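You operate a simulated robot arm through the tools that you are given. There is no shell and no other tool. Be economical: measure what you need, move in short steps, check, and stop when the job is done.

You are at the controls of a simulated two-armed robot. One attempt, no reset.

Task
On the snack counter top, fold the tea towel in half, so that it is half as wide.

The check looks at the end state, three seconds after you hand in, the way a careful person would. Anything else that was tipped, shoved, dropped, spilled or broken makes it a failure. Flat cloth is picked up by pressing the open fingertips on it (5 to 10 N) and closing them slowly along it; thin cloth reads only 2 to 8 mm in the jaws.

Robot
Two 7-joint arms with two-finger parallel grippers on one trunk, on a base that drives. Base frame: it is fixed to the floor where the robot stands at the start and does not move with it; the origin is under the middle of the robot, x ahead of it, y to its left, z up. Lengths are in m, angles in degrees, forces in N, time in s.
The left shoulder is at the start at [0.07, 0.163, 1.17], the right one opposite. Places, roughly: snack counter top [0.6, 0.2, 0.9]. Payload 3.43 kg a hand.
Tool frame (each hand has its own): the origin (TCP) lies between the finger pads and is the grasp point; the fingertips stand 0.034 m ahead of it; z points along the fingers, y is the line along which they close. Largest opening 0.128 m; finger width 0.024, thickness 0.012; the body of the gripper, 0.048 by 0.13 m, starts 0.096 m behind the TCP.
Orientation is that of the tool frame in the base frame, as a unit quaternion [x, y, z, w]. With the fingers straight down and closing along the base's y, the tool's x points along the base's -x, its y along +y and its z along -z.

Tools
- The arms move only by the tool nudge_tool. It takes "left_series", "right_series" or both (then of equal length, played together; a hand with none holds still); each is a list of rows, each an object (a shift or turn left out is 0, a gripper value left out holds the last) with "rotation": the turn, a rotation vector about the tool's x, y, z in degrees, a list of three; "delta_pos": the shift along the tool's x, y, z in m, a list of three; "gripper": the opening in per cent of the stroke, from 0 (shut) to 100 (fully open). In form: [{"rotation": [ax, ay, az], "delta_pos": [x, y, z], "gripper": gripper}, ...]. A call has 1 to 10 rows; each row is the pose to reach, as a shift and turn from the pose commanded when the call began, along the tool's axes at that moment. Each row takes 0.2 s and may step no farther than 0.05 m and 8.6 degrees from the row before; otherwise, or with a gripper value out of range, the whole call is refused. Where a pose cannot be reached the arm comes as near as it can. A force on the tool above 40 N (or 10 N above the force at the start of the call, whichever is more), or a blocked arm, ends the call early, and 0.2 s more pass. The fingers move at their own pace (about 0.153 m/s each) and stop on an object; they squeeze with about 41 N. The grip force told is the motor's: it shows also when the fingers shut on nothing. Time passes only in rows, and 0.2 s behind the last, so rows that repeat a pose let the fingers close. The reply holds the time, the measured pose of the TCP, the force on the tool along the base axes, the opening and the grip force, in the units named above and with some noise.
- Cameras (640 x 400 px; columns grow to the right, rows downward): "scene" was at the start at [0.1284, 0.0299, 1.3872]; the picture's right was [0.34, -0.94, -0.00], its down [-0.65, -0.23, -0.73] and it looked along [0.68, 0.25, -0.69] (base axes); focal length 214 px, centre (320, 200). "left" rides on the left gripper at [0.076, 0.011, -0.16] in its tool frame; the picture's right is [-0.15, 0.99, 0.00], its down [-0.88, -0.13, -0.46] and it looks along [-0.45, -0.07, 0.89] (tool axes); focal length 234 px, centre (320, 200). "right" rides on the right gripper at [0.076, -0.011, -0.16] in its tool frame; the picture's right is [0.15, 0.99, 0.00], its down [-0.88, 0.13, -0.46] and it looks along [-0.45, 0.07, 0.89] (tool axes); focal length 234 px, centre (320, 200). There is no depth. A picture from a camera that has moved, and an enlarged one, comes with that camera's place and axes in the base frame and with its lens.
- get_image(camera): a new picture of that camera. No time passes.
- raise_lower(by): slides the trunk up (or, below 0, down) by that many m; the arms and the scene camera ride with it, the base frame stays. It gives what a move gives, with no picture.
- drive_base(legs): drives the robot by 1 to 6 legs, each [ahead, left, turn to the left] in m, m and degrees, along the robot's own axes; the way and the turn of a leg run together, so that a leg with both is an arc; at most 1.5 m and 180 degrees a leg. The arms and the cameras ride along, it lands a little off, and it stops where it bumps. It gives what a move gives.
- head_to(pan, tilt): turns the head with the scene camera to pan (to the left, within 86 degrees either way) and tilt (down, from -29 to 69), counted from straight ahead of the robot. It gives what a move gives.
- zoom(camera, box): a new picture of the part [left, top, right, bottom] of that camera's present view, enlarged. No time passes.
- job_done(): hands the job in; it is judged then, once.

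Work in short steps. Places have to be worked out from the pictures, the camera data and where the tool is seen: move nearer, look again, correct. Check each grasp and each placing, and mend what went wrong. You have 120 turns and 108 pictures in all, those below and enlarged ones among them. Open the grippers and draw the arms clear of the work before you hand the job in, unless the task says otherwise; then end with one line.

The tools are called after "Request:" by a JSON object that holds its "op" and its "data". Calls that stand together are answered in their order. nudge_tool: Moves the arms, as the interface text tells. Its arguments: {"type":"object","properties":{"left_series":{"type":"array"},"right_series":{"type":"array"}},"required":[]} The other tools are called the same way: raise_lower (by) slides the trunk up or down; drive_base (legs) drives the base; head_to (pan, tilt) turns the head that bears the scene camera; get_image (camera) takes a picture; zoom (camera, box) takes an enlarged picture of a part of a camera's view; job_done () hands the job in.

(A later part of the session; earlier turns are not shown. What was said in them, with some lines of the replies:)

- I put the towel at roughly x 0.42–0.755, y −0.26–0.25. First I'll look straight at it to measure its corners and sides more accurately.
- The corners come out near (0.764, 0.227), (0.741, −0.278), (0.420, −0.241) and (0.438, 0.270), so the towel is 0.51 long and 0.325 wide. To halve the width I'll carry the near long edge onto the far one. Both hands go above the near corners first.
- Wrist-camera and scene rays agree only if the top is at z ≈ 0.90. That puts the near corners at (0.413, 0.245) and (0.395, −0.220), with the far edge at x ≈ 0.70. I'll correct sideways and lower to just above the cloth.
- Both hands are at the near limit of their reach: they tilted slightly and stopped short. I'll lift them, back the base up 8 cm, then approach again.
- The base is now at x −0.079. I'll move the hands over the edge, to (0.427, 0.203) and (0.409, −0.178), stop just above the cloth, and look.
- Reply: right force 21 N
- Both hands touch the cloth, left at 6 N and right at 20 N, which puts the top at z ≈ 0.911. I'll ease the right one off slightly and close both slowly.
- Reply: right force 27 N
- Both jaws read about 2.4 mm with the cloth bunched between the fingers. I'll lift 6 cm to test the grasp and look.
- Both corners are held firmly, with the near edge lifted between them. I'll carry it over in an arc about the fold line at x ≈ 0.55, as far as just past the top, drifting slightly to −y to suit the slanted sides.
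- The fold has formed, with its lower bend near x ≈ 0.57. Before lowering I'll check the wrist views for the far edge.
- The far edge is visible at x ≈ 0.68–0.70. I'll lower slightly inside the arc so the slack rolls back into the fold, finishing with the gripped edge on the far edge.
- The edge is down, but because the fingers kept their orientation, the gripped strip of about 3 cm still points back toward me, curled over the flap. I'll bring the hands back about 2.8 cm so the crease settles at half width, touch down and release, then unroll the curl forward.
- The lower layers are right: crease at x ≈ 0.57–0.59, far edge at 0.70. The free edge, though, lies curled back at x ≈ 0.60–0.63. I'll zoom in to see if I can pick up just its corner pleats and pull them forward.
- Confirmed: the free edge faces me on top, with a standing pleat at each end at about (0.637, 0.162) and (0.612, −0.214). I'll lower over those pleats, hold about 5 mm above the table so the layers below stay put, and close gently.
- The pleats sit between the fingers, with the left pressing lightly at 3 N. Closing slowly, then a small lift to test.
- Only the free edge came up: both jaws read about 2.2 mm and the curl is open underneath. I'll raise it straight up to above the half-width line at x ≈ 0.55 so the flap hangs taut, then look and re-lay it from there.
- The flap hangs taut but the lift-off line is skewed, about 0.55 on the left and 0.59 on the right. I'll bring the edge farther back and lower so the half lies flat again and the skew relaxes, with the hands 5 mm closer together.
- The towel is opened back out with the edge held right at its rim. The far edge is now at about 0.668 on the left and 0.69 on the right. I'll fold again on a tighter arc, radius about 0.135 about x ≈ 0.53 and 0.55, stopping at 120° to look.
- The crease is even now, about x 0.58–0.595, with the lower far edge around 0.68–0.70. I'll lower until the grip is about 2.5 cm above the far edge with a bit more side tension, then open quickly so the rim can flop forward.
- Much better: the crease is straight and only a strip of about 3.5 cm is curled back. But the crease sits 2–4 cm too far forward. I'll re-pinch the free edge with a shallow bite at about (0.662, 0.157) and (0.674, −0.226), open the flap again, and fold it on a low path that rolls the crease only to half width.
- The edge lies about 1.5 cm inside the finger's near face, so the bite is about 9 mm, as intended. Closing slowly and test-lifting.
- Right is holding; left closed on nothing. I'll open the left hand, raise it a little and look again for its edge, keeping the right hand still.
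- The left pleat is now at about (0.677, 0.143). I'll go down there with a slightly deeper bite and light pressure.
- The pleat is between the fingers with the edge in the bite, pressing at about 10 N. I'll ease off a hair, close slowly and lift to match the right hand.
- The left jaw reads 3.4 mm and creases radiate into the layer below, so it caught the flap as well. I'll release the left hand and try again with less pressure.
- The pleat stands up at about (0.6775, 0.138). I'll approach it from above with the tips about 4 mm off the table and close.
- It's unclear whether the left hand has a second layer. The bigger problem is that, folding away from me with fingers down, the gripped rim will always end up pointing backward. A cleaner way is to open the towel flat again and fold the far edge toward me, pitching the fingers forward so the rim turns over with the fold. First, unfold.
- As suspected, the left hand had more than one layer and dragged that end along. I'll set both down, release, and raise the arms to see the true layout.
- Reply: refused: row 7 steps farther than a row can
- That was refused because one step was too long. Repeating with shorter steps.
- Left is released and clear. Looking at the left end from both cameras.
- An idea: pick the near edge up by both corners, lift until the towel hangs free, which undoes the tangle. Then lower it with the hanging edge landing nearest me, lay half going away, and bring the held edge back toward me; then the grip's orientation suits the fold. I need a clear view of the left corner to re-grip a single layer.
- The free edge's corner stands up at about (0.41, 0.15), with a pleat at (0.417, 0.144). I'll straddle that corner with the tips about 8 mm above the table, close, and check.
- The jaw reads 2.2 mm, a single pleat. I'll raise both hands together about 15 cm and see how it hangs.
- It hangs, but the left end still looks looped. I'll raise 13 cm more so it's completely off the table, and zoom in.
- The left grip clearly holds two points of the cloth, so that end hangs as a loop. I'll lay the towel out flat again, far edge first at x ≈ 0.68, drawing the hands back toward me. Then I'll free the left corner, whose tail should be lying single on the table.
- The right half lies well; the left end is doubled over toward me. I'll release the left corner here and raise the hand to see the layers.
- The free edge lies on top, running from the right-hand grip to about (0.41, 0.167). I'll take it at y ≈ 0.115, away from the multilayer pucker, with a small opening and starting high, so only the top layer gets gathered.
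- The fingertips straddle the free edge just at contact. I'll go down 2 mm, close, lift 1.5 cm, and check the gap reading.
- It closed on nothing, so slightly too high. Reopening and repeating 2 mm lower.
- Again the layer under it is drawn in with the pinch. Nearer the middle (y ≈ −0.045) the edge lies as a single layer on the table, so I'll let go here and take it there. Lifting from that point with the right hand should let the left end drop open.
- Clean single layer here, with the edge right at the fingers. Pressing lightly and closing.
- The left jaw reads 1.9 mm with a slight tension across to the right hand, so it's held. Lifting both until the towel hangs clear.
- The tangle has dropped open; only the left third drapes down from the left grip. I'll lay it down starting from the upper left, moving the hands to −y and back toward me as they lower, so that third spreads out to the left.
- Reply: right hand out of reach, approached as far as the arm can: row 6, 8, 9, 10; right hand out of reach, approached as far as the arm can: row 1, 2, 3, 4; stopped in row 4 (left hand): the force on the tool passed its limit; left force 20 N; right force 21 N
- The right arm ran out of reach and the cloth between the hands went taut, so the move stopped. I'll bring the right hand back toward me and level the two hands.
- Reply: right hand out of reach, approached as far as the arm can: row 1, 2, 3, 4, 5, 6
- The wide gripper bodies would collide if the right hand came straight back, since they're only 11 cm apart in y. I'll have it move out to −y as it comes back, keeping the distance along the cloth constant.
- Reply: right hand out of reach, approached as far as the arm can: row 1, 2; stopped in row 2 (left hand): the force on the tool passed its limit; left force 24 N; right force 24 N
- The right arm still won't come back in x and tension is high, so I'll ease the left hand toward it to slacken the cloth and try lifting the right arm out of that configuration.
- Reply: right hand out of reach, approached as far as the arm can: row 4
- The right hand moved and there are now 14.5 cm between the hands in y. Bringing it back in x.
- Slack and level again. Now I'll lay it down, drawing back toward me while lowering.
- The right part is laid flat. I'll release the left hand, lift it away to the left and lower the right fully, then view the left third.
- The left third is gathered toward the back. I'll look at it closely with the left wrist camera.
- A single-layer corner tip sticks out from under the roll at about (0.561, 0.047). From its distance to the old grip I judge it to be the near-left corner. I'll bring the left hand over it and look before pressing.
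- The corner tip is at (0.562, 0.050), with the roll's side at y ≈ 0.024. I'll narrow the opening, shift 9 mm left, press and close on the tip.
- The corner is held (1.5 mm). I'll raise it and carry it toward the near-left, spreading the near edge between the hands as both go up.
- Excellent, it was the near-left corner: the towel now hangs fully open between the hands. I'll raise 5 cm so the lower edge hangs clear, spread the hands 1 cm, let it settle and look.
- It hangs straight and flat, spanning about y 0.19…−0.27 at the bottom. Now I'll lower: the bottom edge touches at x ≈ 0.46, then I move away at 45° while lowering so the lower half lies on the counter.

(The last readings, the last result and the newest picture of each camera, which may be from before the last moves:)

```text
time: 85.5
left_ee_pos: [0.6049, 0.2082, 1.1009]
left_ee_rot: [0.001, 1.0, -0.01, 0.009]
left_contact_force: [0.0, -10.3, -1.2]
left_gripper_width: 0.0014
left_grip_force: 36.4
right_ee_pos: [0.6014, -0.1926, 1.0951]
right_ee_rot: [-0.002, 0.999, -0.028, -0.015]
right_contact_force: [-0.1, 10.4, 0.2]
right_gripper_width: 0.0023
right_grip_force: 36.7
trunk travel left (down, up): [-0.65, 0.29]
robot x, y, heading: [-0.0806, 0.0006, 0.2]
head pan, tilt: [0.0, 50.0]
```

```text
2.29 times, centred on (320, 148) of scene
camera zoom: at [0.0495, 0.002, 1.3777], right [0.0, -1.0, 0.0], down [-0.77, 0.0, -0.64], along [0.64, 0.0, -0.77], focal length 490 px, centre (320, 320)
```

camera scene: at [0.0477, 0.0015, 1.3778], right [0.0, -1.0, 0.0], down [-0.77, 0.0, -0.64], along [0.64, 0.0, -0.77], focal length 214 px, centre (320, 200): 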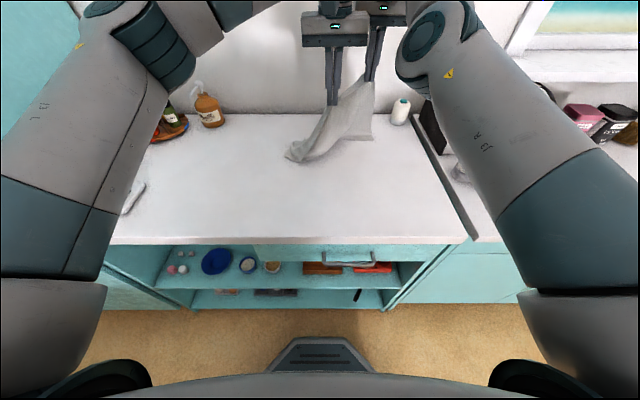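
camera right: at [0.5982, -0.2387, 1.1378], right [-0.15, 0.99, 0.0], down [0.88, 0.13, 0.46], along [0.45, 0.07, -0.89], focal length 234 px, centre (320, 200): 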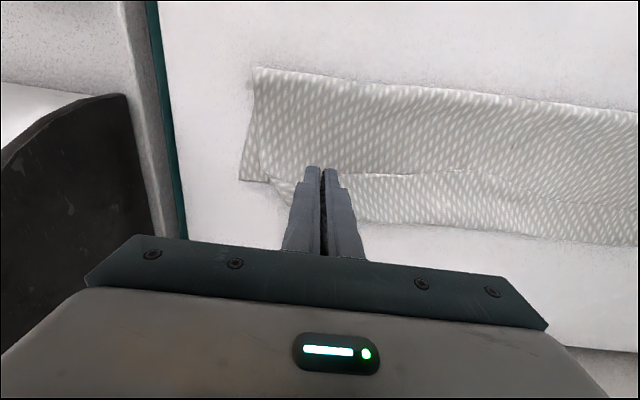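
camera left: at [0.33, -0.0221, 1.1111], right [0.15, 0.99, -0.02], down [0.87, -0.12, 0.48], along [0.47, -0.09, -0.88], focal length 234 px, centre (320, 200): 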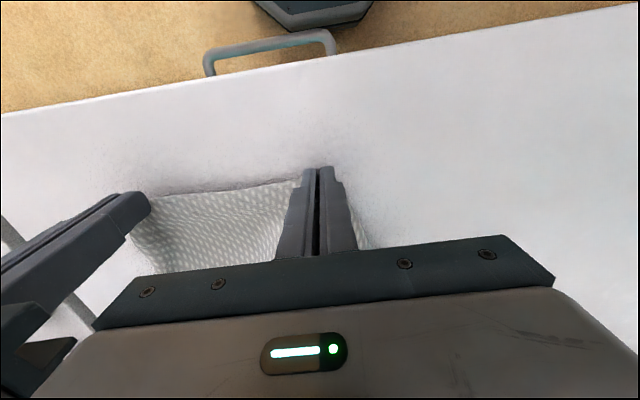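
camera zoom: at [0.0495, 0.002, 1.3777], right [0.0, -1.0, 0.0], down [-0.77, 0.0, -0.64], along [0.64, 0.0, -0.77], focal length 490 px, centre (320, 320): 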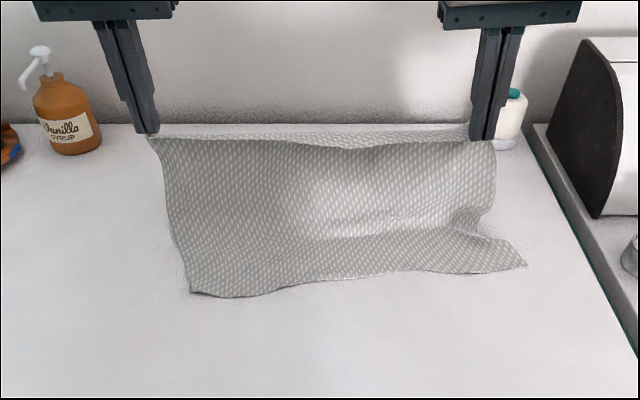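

The lower half lies well; its edge is slightly skewed, x ≈ 0.483 on the left and 0.533 on the right. I'll carry each hand to just over its half-width line (0.63 and 0.68), then arc back toward me and down so the held edge lands on that lower edge, shifting about 4.5 cm to −y to line up the corners.

Request:
{"op": "nudge_tool", "data": {"left_series": [{"delta_pos": [-0.021, -0.003, 0.008]}, {"delta_pos": [-0.036, -0.008, 0.013]}, {"delta_pos": [-0.031, -0.013, 0.013]}, {"delta_pos": [-0.011, -0.018, 0.016]}, {"delta_pos": [0.014, -0.023, 0.026]}, {"delta_pos": [0.044, -0.028, 0.043]}, {"delta_pos": [0.069, -0.033, 0.066]}, {"delta_pos": [0.085, -0.037, 0.085]}], "right_series": [{"delta_pos": [-0.029, -0.004, 0.002]}, {"delta_pos": [-0.059, -0.01, 0.007]}, {"delta_pos": [-0.077, -0.015, 0.01]}, {"delta_pos": [-0.067, -0.02, 0.01]}, {"delta_pos": [-0.044, -0.024, 0.02]}, {"delta_pos": [-0.014, -0.028, 0.037]}, {"delta_pos": [0.011, -0.032, 0.06]}, {"delta_pos": [0.027, -0.035, 0.079]}]}}

Request:
{"op": "zoom", "data": {"camera": "scene", "box": [180, 60, 460, 235]}}

```text
time: 87.3
left_ee_pos: [0.5196, 0.1673, 1.0158]
left_ee_rot: [0.0, 1.0, -0.01, 0.01]
left_contact_force: [1.2, -8.5, -0.8]
left_gripper_width: 0.0006
left_grip_force: 35.9
right_ee_pos: [0.5708, -0.2323, 1.0209]
right_ee_rot: [-0.001, 1.0, -0.028, -0.012]
right_contact_force: [-1.3, 8.4, -0.1]
right_gripper_width: 0.0023
right_grip_force: 36.6
trunk travel left (down, up): [-0.65, 0.29]
robot x, y, heading: [-0.0785, -0.0016, -0.2]
head pan, tilt: [0.0, 50.0]
```

```text
2.29 times, centred on (320, 148) of scene
camera zoom: at [0.0478, 0.0016, 1.3779], right [0.0, -1.0, 0.0], down [-0.77, 0.0, -0.64], along [0.64, 0.0, -0.77], focal length 490 px, centre (320, 320)
```

zoom: 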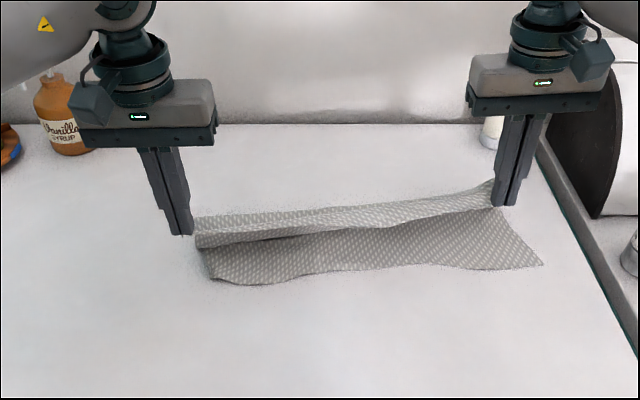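

It's coming over cleanly. The lower edge was dragged about 2 cm to −y (corners now at (0.502, 0.145) and (0.536, −0.303)), and the left grip is getting thin. I'll relax the tension slightly, lower onto that edge and release gently.

Request:
{"op": "nudge_tool", "data": {"left_series": [{"delta_pos": [0.002, -0.01, 0.012]}, {"delta_pos": [0.005, -0.017, 0.024]}, {"delta_pos": [0.008, -0.023, 0.036]}, {"delta_pos": [0.011, -0.029, 0.048]}, {"delta_pos": [0.013, -0.032, 0.06]}, {"delta_pos": [0.013, -0.032, 0.062]}, {"delta_pos": [0.013, -0.032, 0.062], "gripper": 8}, {"delta_pos": [0.013, -0.032, 0.062], "gripper": 16}, {"delta_pos": [0.013, -0.032, 0.055], "gripper": 20}], "right_series": [{"delta_pos": [0.006, -0.004, 0.012]}, {"delta_pos": [0.012, -0.009, 0.026]}, {"delta_pos": [0.018, -0.014, 0.04]}, {"delta_pos": [0.023, -0.018, 0.053]}, {"delta_pos": [0.026, -0.021, 0.065]}, {"delta_pos": [0.026, -0.021, 0.067]}, {"delta_pos": [0.026, -0.021, 0.067], "gripper": 8}, {"delta_pos": [0.026, -0.021, 0.067], "gripper": 16}, {"delta_pos": [0.026, -0.021, 0.06], "gripper": 20}]}}

Request:
{"op": "nudge_tool", "data": {"left_series": [{"delta_pos": [0, 0, -0.02]}, {"delta_pos": [0, 0, -0.06]}, {"delta_pos": [0, 0.03, -0.09]}, {"delta_pos": [0, 0.07, -0.11]}], "right_series": [{"delta_pos": [0, 0, -0.02]}, {"delta_pos": [0, 0, -0.06]}, {"delta_pos": [0, -0.03, -0.09]}, {"delta_pos": [0, -0.05, -0.11]}]}}

Request:
{"op": "zoom", "data": {"camera": "scene", "box": [220, 120, 440, 240]}}

```text
time: 89.3
left_ee_pos: [0.5077, 0.135, 0.9612]
left_ee_rot: [0.001, 1.0, -0.01, 0.01]
left_contact_force: [0.3, -0.4, -0.2]
left_gripper_width: 0.0255
left_grip_force: 0.1
right_ee_pos: [0.5421, -0.2577, 0.9625]
right_ee_rot: [-0.002, 1.0, -0.027, -0.013]
right_contact_force: [-0.1, -0.5, 1.0]
right_gripper_width: 0.0256
right_grip_force: 0.1
trunk travel left (down, up): [-0.65, 0.29]
robot x, y, heading: [-0.0805, -0.0002, 0.0]
head pan, tilt: [0.0, 50.0]
```

```text
time: 90.3
left_ee_pos: [0.5042, 0.2096, 1.0694]
left_ee_rot: [-0.001, 1.0, -0.01, 0.01]
left_contact_force: [-0.2, 0.0, -0.2]
left_gripper_width: 0.0258
left_grip_force: 0.1
right_ee_pos: [0.5427, -0.3003, 1.074]
right_ee_rot: [-0.001, 0.999, -0.029, -0.013]
right_contact_force: [-0.3, 0.7, 0.5]
right_gripper_width: 0.0254
right_grip_force: 0.0
trunk travel left (down, up): [-0.65, 0.29]
robot x, y, heading: [-0.0793, -0.0, -0.1]
head pan, tilt: [0.0, 50.0]
```

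```text
2.91 times, centred on (330, 180) of scene
camera zoom: at [0.0466, 0.0036, 1.3779], right [0.0, -1.0, 0.0], down [-0.77, 0.0, -0.64], along [0.64, 0.0, -0.77], focal length 624 px, centre (291, 258)
```

zoom: 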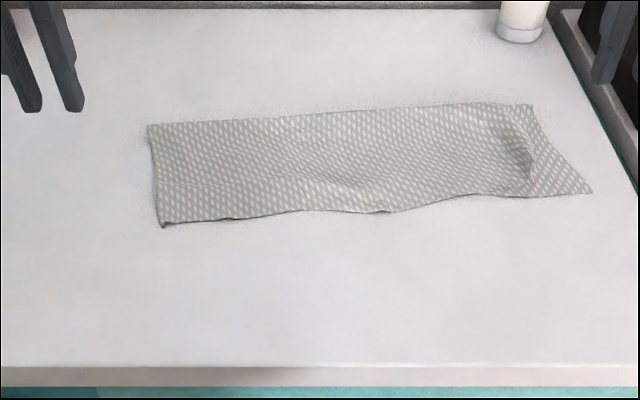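

The fold is now clean, about 0.155 wide along its whole length. Only the right end of the top layer is about 4 cm short of the lower corner, with a small pucker. A closer look from the right wrist camera.

Request:
{"op": "get_image", "data": {"camera": "right"}}

Request:
{"op": "zoom", "data": {"camera": "scene", "box": [355, 145, 435, 195]}}

```text
17 pictures are left
camera right: at [0.4725, -0.303, 1.2363], right [-0.15, 0.99, -0.05], down [0.89, 0.16, 0.42], along [0.43, 0.02, -0.9], focal length 234 px, centre (320, 200)
```

right: 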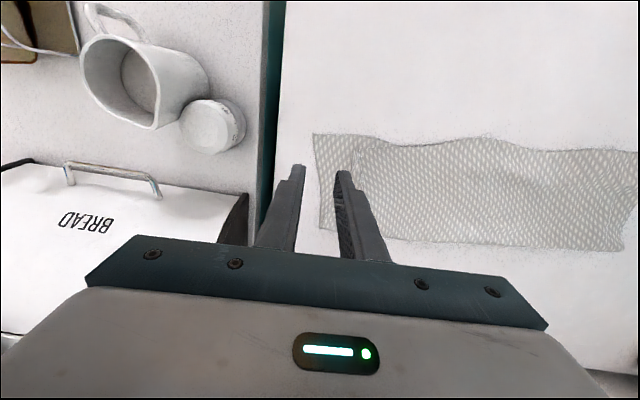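

```text
8.00 times, centred on (395, 170) of scene
camera zoom: at [0.0466, 0.0036, 1.3779], right [0.0, -1.0, 0.0], down [-0.77, 0.0, -0.64], along [0.64, 0.0, -0.77], focal length 1716 px, centre (-280, 440)
```

zoom: 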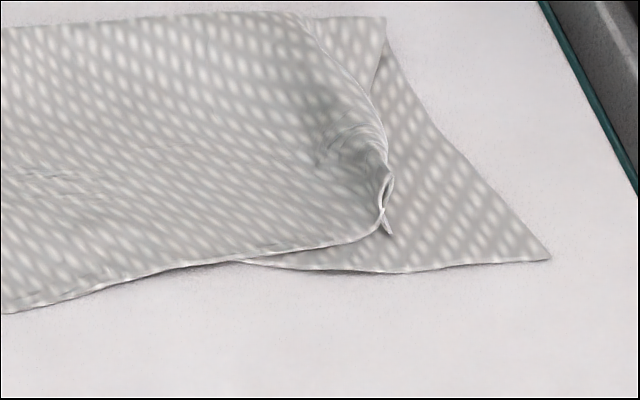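

The top layer's right corner is gathered into a small standing pleat at about (0.553, −0.256), while the lower corner is near (0.525, −0.318). I'll straighten the right hand's slight tilt, pinch just that standing pleat without pressing, and draw it outward.

Request:
{"op": "nudge_tool", "data": {"right_series": [{"delta_pos": [-0.006, 0.02, 0.02], "rotation": [-1.6, -0.8, 0]}, {"delta_pos": [-0.013, 0.05, 0.05], "rotation": [-3.2, -1.7, 0]}, {"delta_pos": [-0.013, 0.05, 0.09], "rotation": [-3.2, -1.7, 0]}, {"delta_pos": [-0.013, 0.05, 0.1], "rotation": [-3.2, -1.7, 0]}, {"delta_pos": [-0.013, 0.05, 0.1], "rotation": [-3.2, -1.7, 0]}]}}

Request:
{"op": "zoom", "data": {"camera": "right", "box": [200, 60, 440, 220]}}

```text
time: 91.5
left_ee_pos: [0.5058, 0.2082, 1.0694]
left_ee_rot: [0.0, 1.0, -0.01, 0.01]
left_contact_force: [0.2, 0.5, 0.5]
left_gripper_width: 0.0254
left_grip_force: 0.1
right_ee_pos: [0.5559, -0.258, 0.9697]
right_ee_rot: [-0.002, 1.0, -0.001, 0.0]
right_contact_force: [-0.8, -0.4, 0.0]
right_gripper_width: 0.0256
right_grip_force: 0.2
trunk travel left (down, up): [-0.65, 0.29]
robot x, y, heading: [-0.08, 0.0014, 0.2]
head pan, tilt: [0.0, 50.0]
```

```text
2.50 times, centred on (320, 140) of right
camera zoom: at [0.479, -0.2688, 1.1296], right [-0.15, 0.99, 0.0], down [0.88, 0.13, 0.46], along [0.45, 0.07, -0.89], focal length 585 px, centre (320, 350)
```

zoom: 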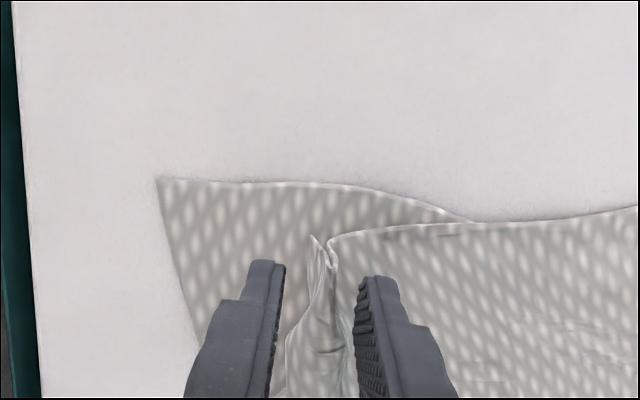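

The pleat stands between the fingers, with its tip at (0.541, −0.262); the lower corner is at (0.530, −0.321). I'll slide 1 cm nearer, pinch the pleat just above the lower layer, and draw it 5 cm outward.

Request:
{"op": "nudge_tool", "data": {"right_series": [{"delta_pos": [0.011, 0.0, 0.0]}, {"delta_pos": [0.011, 0.0, 0.019]}, {"delta_pos": [0.011, 0.0, 0.019], "gripper": 12}, {"delta_pos": [0.011, 0.0, 0.019], "gripper": 6}, {"delta_pos": [0.011, 0.0, 0.019], "gripper": 0}, {"delta_pos": [0.011, 0.0, 0.019], "gripper": 0}, {"delta_pos": [0.011, 0.0, 0.014]}, {"delta_pos": [0.013, -0.012, 0.012]}, {"delta_pos": [0.016, -0.025, 0.012]}, {"delta_pos": [0.018, -0.035, 0.013]}]}}

Request:
{"op": "zoom", "data": {"camera": "scene", "box": [220, 120, 440, 240]}}

```text
time: 93.7
left_ee_pos: [0.5064, 0.2087, 1.0693]
left_ee_rot: [0.001, 1.0, -0.01, 0.01]
left_contact_force: [-0.4, -0.6, 1.0]
left_gripper_width: 0.0256
left_grip_force: 0.0
right_ee_pos: [0.5361, -0.2915, 0.9584]
right_ee_rot: [-0.001, 1.0, 0.0, 0.002]
right_contact_force: [0.8, -0.2, -0.4]
right_gripper_width: 0.0026
right_grip_force: 37.1
trunk travel left (down, up): [-0.65, 0.29]
robot x, y, heading: [-0.0806, 0.0005, 0.1]
head pan, tilt: [0.0, 50.0]
```

```text
2.91 times, centred on (330, 180) of scene
camera zoom: at [0.0475, 0.0015, 1.3779], right [0.0, -1.0, 0.0], down [-0.77, 0.0, -0.64], along [0.64, 0.0, -0.77], focal length 624 px, centre (291, 258)
```

zoom: 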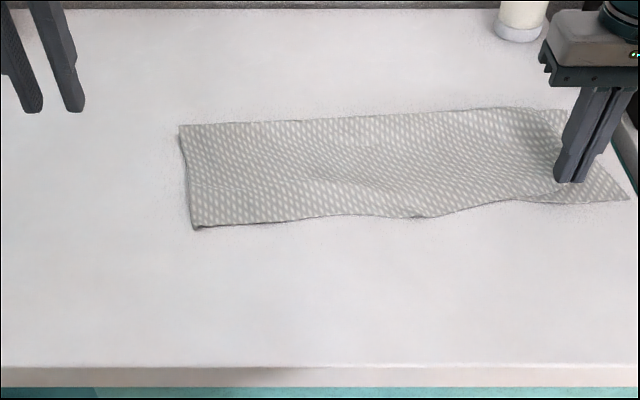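

Layer friction made the whole towel slide about 3 cm right instead, which is harmless, but I won't pull further. To flatten the pleat I'll release it, press lightly either side, and spread the fingers while holding the inner one in place.

Request:
{"op": "nudge_tool", "data": {"right_series": [{"delta_pos": [0, 0, 0.008]}, {"delta_pos": [0, 0, 0.008], "gripper": 10}, {"delta_pos": [0, 0, 0.008], "gripper": 10}, {"delta_pos": [0, 0, 0.0125], "gripper": 10}, {"delta_pos": [0, -0.004, 0.0125], "gripper": 17}, {"delta_pos": [0, -0.009, 0.0125], "gripper": 24}, {"delta_pos": [0, -0.013, 0.0125], "gripper": 31}, {"delta_pos": [0, -0.018, 0.0125], "gripper": 38}, {"delta_pos": [0, -0.022, 0.0125], "gripper": 45}, {"delta_pos": [0, -0.022, 0.0]}]}}

Request:
{"op": "nudge_tool", "data": {"right_series": [{"delta_pos": [0, 0, -0.04]}, {"delta_pos": [0, -0.01, -0.08]}, {"delta_pos": [0, -0.02, -0.12]}]}}

Request:
{"op": "zoom", "data": {"camera": "scene", "box": [220, 120, 440, 240]}}

Request:
{"op": "zoom", "data": {"camera": "scene", "box": [365, 145, 445, 195]}}

```text
time: 95.9
left_ee_pos: [0.5055, 0.2088, 1.0681]
left_ee_rot: [0.002, 1.0, -0.009, 0.01]
left_contact_force: [-0.8, 0.6, 0.1]
left_gripper_width: 0.0256
left_grip_force: 0.1
right_ee_pos: [0.5361, -0.3141, 0.9583]
right_ee_rot: [-0.002, 1.0, 0.0, 0.002]
right_contact_force: [0.7, -0.2, 0.2]
right_gripper_width: 0.0578
right_grip_force: 0.1
trunk travel left (down, up): [-0.65, 0.29]
robot x, y, heading: [-0.0794, -0.0014, 0.2]
head pan, tilt: [0.0, 50.0]
```

```text
time: 96.7
left_ee_pos: [0.5048, 0.2094, 1.0694]
left_ee_rot: [-0.001, 1.0, -0.009, 0.01]
left_contact_force: [0.3, 0.4, 0.1]
left_gripper_width: 0.0254
left_grip_force: 0.1
right_ee_pos: [0.5378, -0.333, 1.0821]
right_ee_rot: [-0.002, 1.0, 0.0, 0.001]
right_contact_force: [-0.3, 0.4, -0.5]
right_gripper_width: 0.0577
right_grip_force: 0.0
trunk travel left (down, up): [-0.65, 0.29]
robot x, y, heading: [-0.0802, 0.0031, -0.1]
head pan, tilt: [0.0, 50.0]
```

```text
2.91 times, centred on (330, 180) of scene
camera zoom: at [0.0471, 0.0023, 1.3779], right [0.0, -1.0, 0.0], down [-0.77, 0.0, -0.64], along [0.64, 0.0, -0.77], focal length 624 px, centre (291, 258)
```

zoom: 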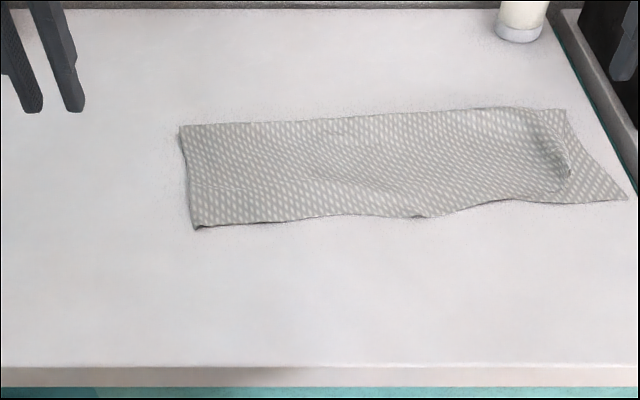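

```text
8.00 times, centred on (405, 170) of scene
camera zoom: at [0.0471, 0.0023, 1.3779], right [0.0, -1.0, 0.0], down [-0.77, 0.0, -0.64], along [0.64, 0.0, -0.77], focal length 1716 px, centre (-360, 440)
```

zoom: 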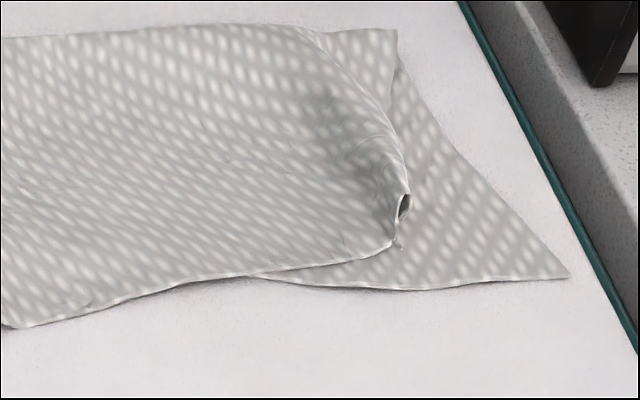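

Barely changed. I'll take a close look from the right wrist camera to see which part of the corner is tucked.

Request:
{"op": "nudge_tool", "data": {"right_series": [{"delta_pos": [0.03, 0.01, 0.02]}, {"delta_pos": [0.05, 0.02, 0.03]}]}}

Request:
{"op": "zoom", "data": {"camera": "right", "box": [260, 110, 420, 210]}}

```text
time: 97.3
left_ee_pos: [0.5049, 0.208, 1.0706]
left_ee_rot: [0.001, 1.0, -0.01, 0.01]
left_contact_force: [0.4, 0.2, -0.1]
left_gripper_width: 0.0255
left_grip_force: 0.0
right_ee_pos: [0.4874, -0.3144, 1.0486]
right_ee_rot: [-0.001, 1.0, -0.001, 0.001]
right_contact_force: [0.7, 0.3, 0.0]
right_gripper_width: 0.0575
right_grip_force: 0.1
trunk travel left (down, up): [-0.65, 0.29]
robot x, y, heading: [-0.0806, -0.0014, -0.1]
head pan, tilt: [0.0, 50.0]
```

```text
4.00 times, centred on (340, 160) of right
camera zoom: at [0.4113, -0.3253, 1.2084], right [-0.15, 0.99, 0.0], down [0.88, 0.13, 0.46], along [0.45, 0.07, -0.89], focal length 937 px, centre (240, 360)
```

zoom: 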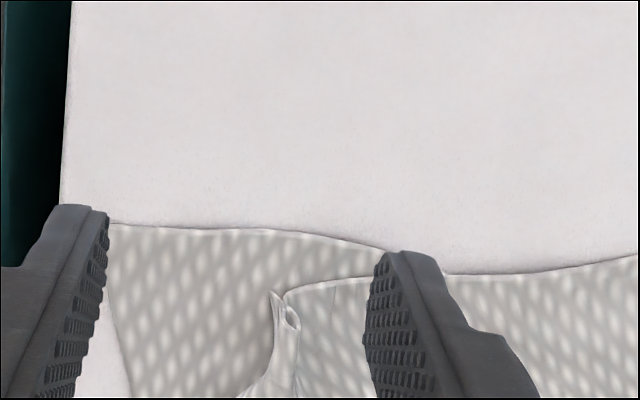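

The corner point is at about (0.531, −0.296), just outside the pleat at y ≈ −0.289. I'll straddle the pleat narrowly and press until I read contact force, then spread.

Request:
{"op": "nudge_tool", "data": {"right_series": [{"delta_pos": [-0.03, 0.012, 0.02], "gripper": 9}, {"delta_pos": [-0.0576, 0.0254, 0.05]}, {"delta_pos": [-0.0576, 0.0254, 0.085]}, {"delta_pos": [-0.0576, 0.0254, 0.098]}, {"delta_pos": [-0.0576, 0.0254, 0.103]}, {"delta_pos": [-0.0576, 0.0254, 0.103]}]}}

```text
time: 98.7
left_ee_pos: [0.5054, 0.209, 1.0709]
left_ee_rot: [0.001, 1.0, -0.009, 0.01]
left_contact_force: [0.6, 0.2, 0.2]
left_gripper_width: 0.0258
left_grip_force: 0.1
right_ee_pos: [0.5441, -0.2888, 0.9472]
right_ee_rot: [-0.001, 1.0, 0.0, 0.003]
right_contact_force: [0.6, -1.1, 8.5]
right_gripper_width: 0.0111
right_grip_force: 0.1
trunk travel left (down, up): [-0.65, 0.29]
robot x, y, heading: [-0.079, -0.003, 0.0]
head pan, tilt: [0.0, 50.0]
```

Contact at 8.5 N. Now I'll spread the fingers to about 50 mm with the inner one staying put, then lift off.

Request:
{"op": "nudge_tool", "data": {"right_series": [{"delta_pos": [0, -0.004, 0], "gripper": 14}, {"delta_pos": [0, -0.008, 0], "gripper": 20}, {"delta_pos": [0, -0.012, 0], "gripper": 26}, {"delta_pos": [0, -0.016, 0], "gripper": 33}, {"delta_pos": [0, -0.02, 0], "gripper": 40}, {"delta_pos": [0, -0.02, 0], "gripper": 40}, {"delta_pos": [0, -0.02, -0.02]}, {"delta_pos": [0.02, -0.02, -0.06]}, {"delta_pos": [0.03, -0.02, -0.1]}]}}

Request:
{"op": "zoom", "data": {"camera": "scene", "box": [365, 145, 445, 195]}}

```text
time: 100.7
left_ee_pos: [0.5059, 0.2091, 1.0693]
left_ee_rot: [0.001, 1.0, -0.01, 0.009]
left_contact_force: [1.0, 0.5, 0.5]
left_gripper_width: 0.0253
left_grip_force: 0.1
right_ee_pos: [0.5158, -0.3105, 1.0448]
right_ee_rot: [-0.002, 1.0, 0.0, 0.001]
right_contact_force: [0.6, -0.9, 0.4]
right_gripper_width: 0.0515
right_grip_force: 0.1
trunk travel left (down, up): [-0.65, 0.29]
robot x, y, heading: [-0.0787, 0.0005, 0.1]
head pan, tilt: [0.0, 50.0]
```

```text
8.00 times, centred on (405, 170) of scene
camera zoom: at [0.0477, 0.0021, 1.3778], right [0.0, -1.0, 0.0], down [-0.77, 0.0, -0.64], along [0.64, 0.0, -0.77], focal length 1716 px, centre (-360, 440)
```

zoom: 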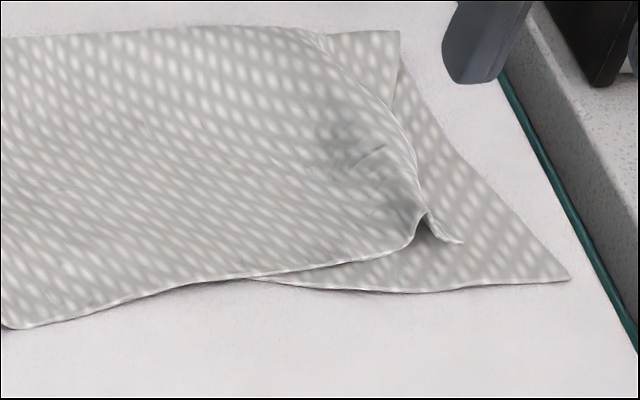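

That worked: the corner tip moved out to y ≈ −0.317 while the lower layer stayed put. I'll do the same spread once more, one step farther out.

Request:
{"op": "nudge_tool", "data": {"right_series": [{"delta_pos": [-0.0242, 0.012, 0.04], "gripper": 9}, {"delta_pos": [-0.0242, 0.012, 0.08]}, {"delta_pos": [-0.0242, 0.012, 0.0985]}, {"delta_pos": [-0.0242, 0.012, 0.0985]}, {"delta_pos": [-0.0242, 0.006, 0.0985], "gripper": 18}, {"delta_pos": [-0.0242, 0.0, 0.0985], "gripper": 27}, {"delta_pos": [-0.0242, -0.006, 0.0985], "gripper": 36}, {"delta_pos": [-0.0242, -0.012, 0.0985], "gripper": 45}, {"delta_pos": [-0.0242, -0.012, 0.0985], "gripper": 45}, {"delta_pos": [-0.0242, -0.012, 0.06]}]}}

Request:
{"op": "nudge_tool", "data": {"right_series": [{"delta_pos": [0, 0, -0.04]}, {"delta_pos": [0.01, -0.01, -0.08]}]}}

Request:
{"op": "zoom", "data": {"camera": "scene", "box": [365, 145, 445, 195]}}

```text
time: 102.9
left_ee_pos: [0.5048, 0.2094, 1.0683]
left_ee_rot: [0.001, 1.0, -0.009, 0.01]
left_contact_force: [-0.2, -0.3, 0.1]
left_gripper_width: 0.0256
left_grip_force: 0.1
right_ee_pos: [0.5386, -0.3189, 0.9863]
right_ee_rot: [-0.001, 1.0, -0.001, 0.001]
right_contact_force: [-0.8, -0.2, 0.1]
right_gripper_width: 0.0576
right_grip_force: 0.0
trunk travel left (down, up): [-0.65, 0.29]
robot x, y, heading: [-0.0791, -0.0002, -0.0]
head pan, tilt: [0.0, 50.0]
```

```text
time: 103.5
left_ee_pos: [0.5043, 0.2094, 1.0709]
left_ee_rot: [0.001, 1.0, -0.01, 0.011]
left_contact_force: [-0.6, -0.1, -0.6]
left_gripper_width: 0.0255
left_grip_force: 0.0
right_ee_pos: [0.5273, -0.3307, 1.0662]
right_ee_rot: [-0.003, 1.0, 0.0, 0.002]
right_contact_force: [0.0, 0.2, 0.2]
right_gripper_width: 0.0576
right_grip_force: 0.0
trunk travel left (down, up): [-0.65, 0.29]
robot x, y, heading: [-0.0796, 0.001, -0.0]
head pan, tilt: [0.0, 50.0]
```

```text
8.00 times, centred on (405, 170) of scene
camera zoom: at [0.0464, 0.0017, 1.3779], right [0.0, -1.0, 0.0], down [-0.77, 0.0, -0.64], along [0.64, 0.0, -0.77], focal length 1716 px, centre (-360, 440)
```

zoom: 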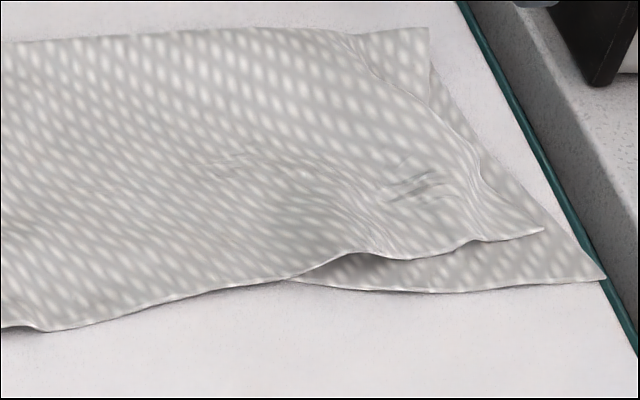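

The right corner is now opened out, within about 3 cm of the lower one. The lower corner sits close to the counter's right edge strip; let me check the whole layout.

Request:
{"op": "get_image", "data": {"camera": "scene"}}

Request:
{"op": "zoom", "data": {"camera": "scene", "box": [260, 120, 460, 240]}}

```text
8 pictures are left
camera scene: at [0.0464, 0.0017, 1.3779], right [0.0, -1.0, 0.0], down [-0.77, 0.0, -0.64], along [0.64, 0.0, -0.77], focal length 214 px, centre (320, 200)
```

scene: 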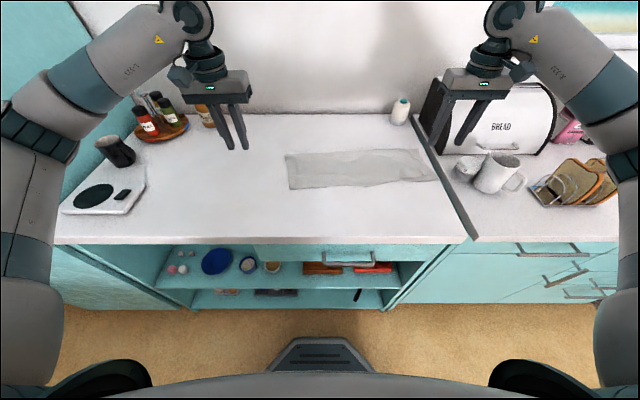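

```text
3.20 times, centred on (360, 180) of scene
camera zoom: at [0.0464, 0.0017, 1.3779], right [0.0, -1.0, 0.0], down [-0.77, 0.0, -0.64], along [0.64, 0.0, -0.77], focal length 686 px, centre (192, 264)
```

zoom: 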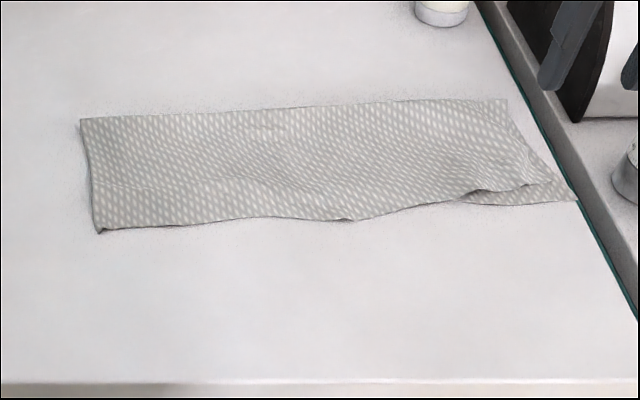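

The towel lies folded lengthwise to about half its width, all of it on the counter, with nothing else disturbed. I'll leave the layers alone, open the grippers and draw both arms up and clear.

Request:
{"op": "nudge_tool", "data": {"left_series": [{"delta_pos": [0, 0, -0.04], "gripper": 60}, {"delta_pos": [0, 0.02, -0.08]}, {"delta_pos": [0, 0.04, -0.12]}], "right_series": [{"delta_pos": [0, 0, -0.04], "gripper": 60}, {"delta_pos": [0.01, 0, -0.08]}, {"delta_pos": [0.02, 0, -0.12]}]}}

Request:
{"op": "get_image", "data": {"camera": "scene"}}

```text
time: 104.3
left_ee_pos: [0.5024, 0.2528, 1.1897]
left_ee_rot: [0.0, 1.0, -0.01, 0.01]
left_contact_force: [-1.3, -0.3, -0.1]
left_gripper_width: 0.0769
left_grip_force: 0.1
right_ee_pos: [0.5029, -0.3284, 1.1869]
right_ee_rot: [-0.002, 1.0, -0.001, 0.001]
right_contact_force: [-0.2, -0.7, 0.2]
right_gripper_width: 0.0769
right_grip_force: 0.2
trunk travel left (down, up): [-0.65, 0.29]
robot x, y, heading: [-0.0774, 0.0004, 0.0]
head pan, tilt: [0.0, 50.0]
```

```text
6 pictures are left
camera scene: at [0.0453, 0.0025, 1.3779], right [0.0, -1.0, 0.0], down [-0.77, 0.0, -0.64], along [0.64, 0.0, -0.77], focal length 214 px, centre (320, 200)
```

scene: 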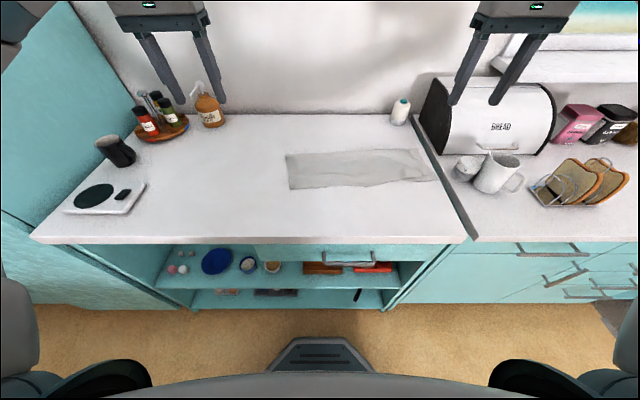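

The arms are clear, the towel is folded and everything else is in place. Handing in.

Request:
{"op": "job_done", "data": {}}

```text
The job is handed in.
```

The tea towel is folded in half on the snack counter, from about 0.30 m wide to 0.155 m at full length (I took its short side as the width); the right-hand corners of the two layers are about 3 cm apart, the lower one right at the counter's edge, and nothing else moved.
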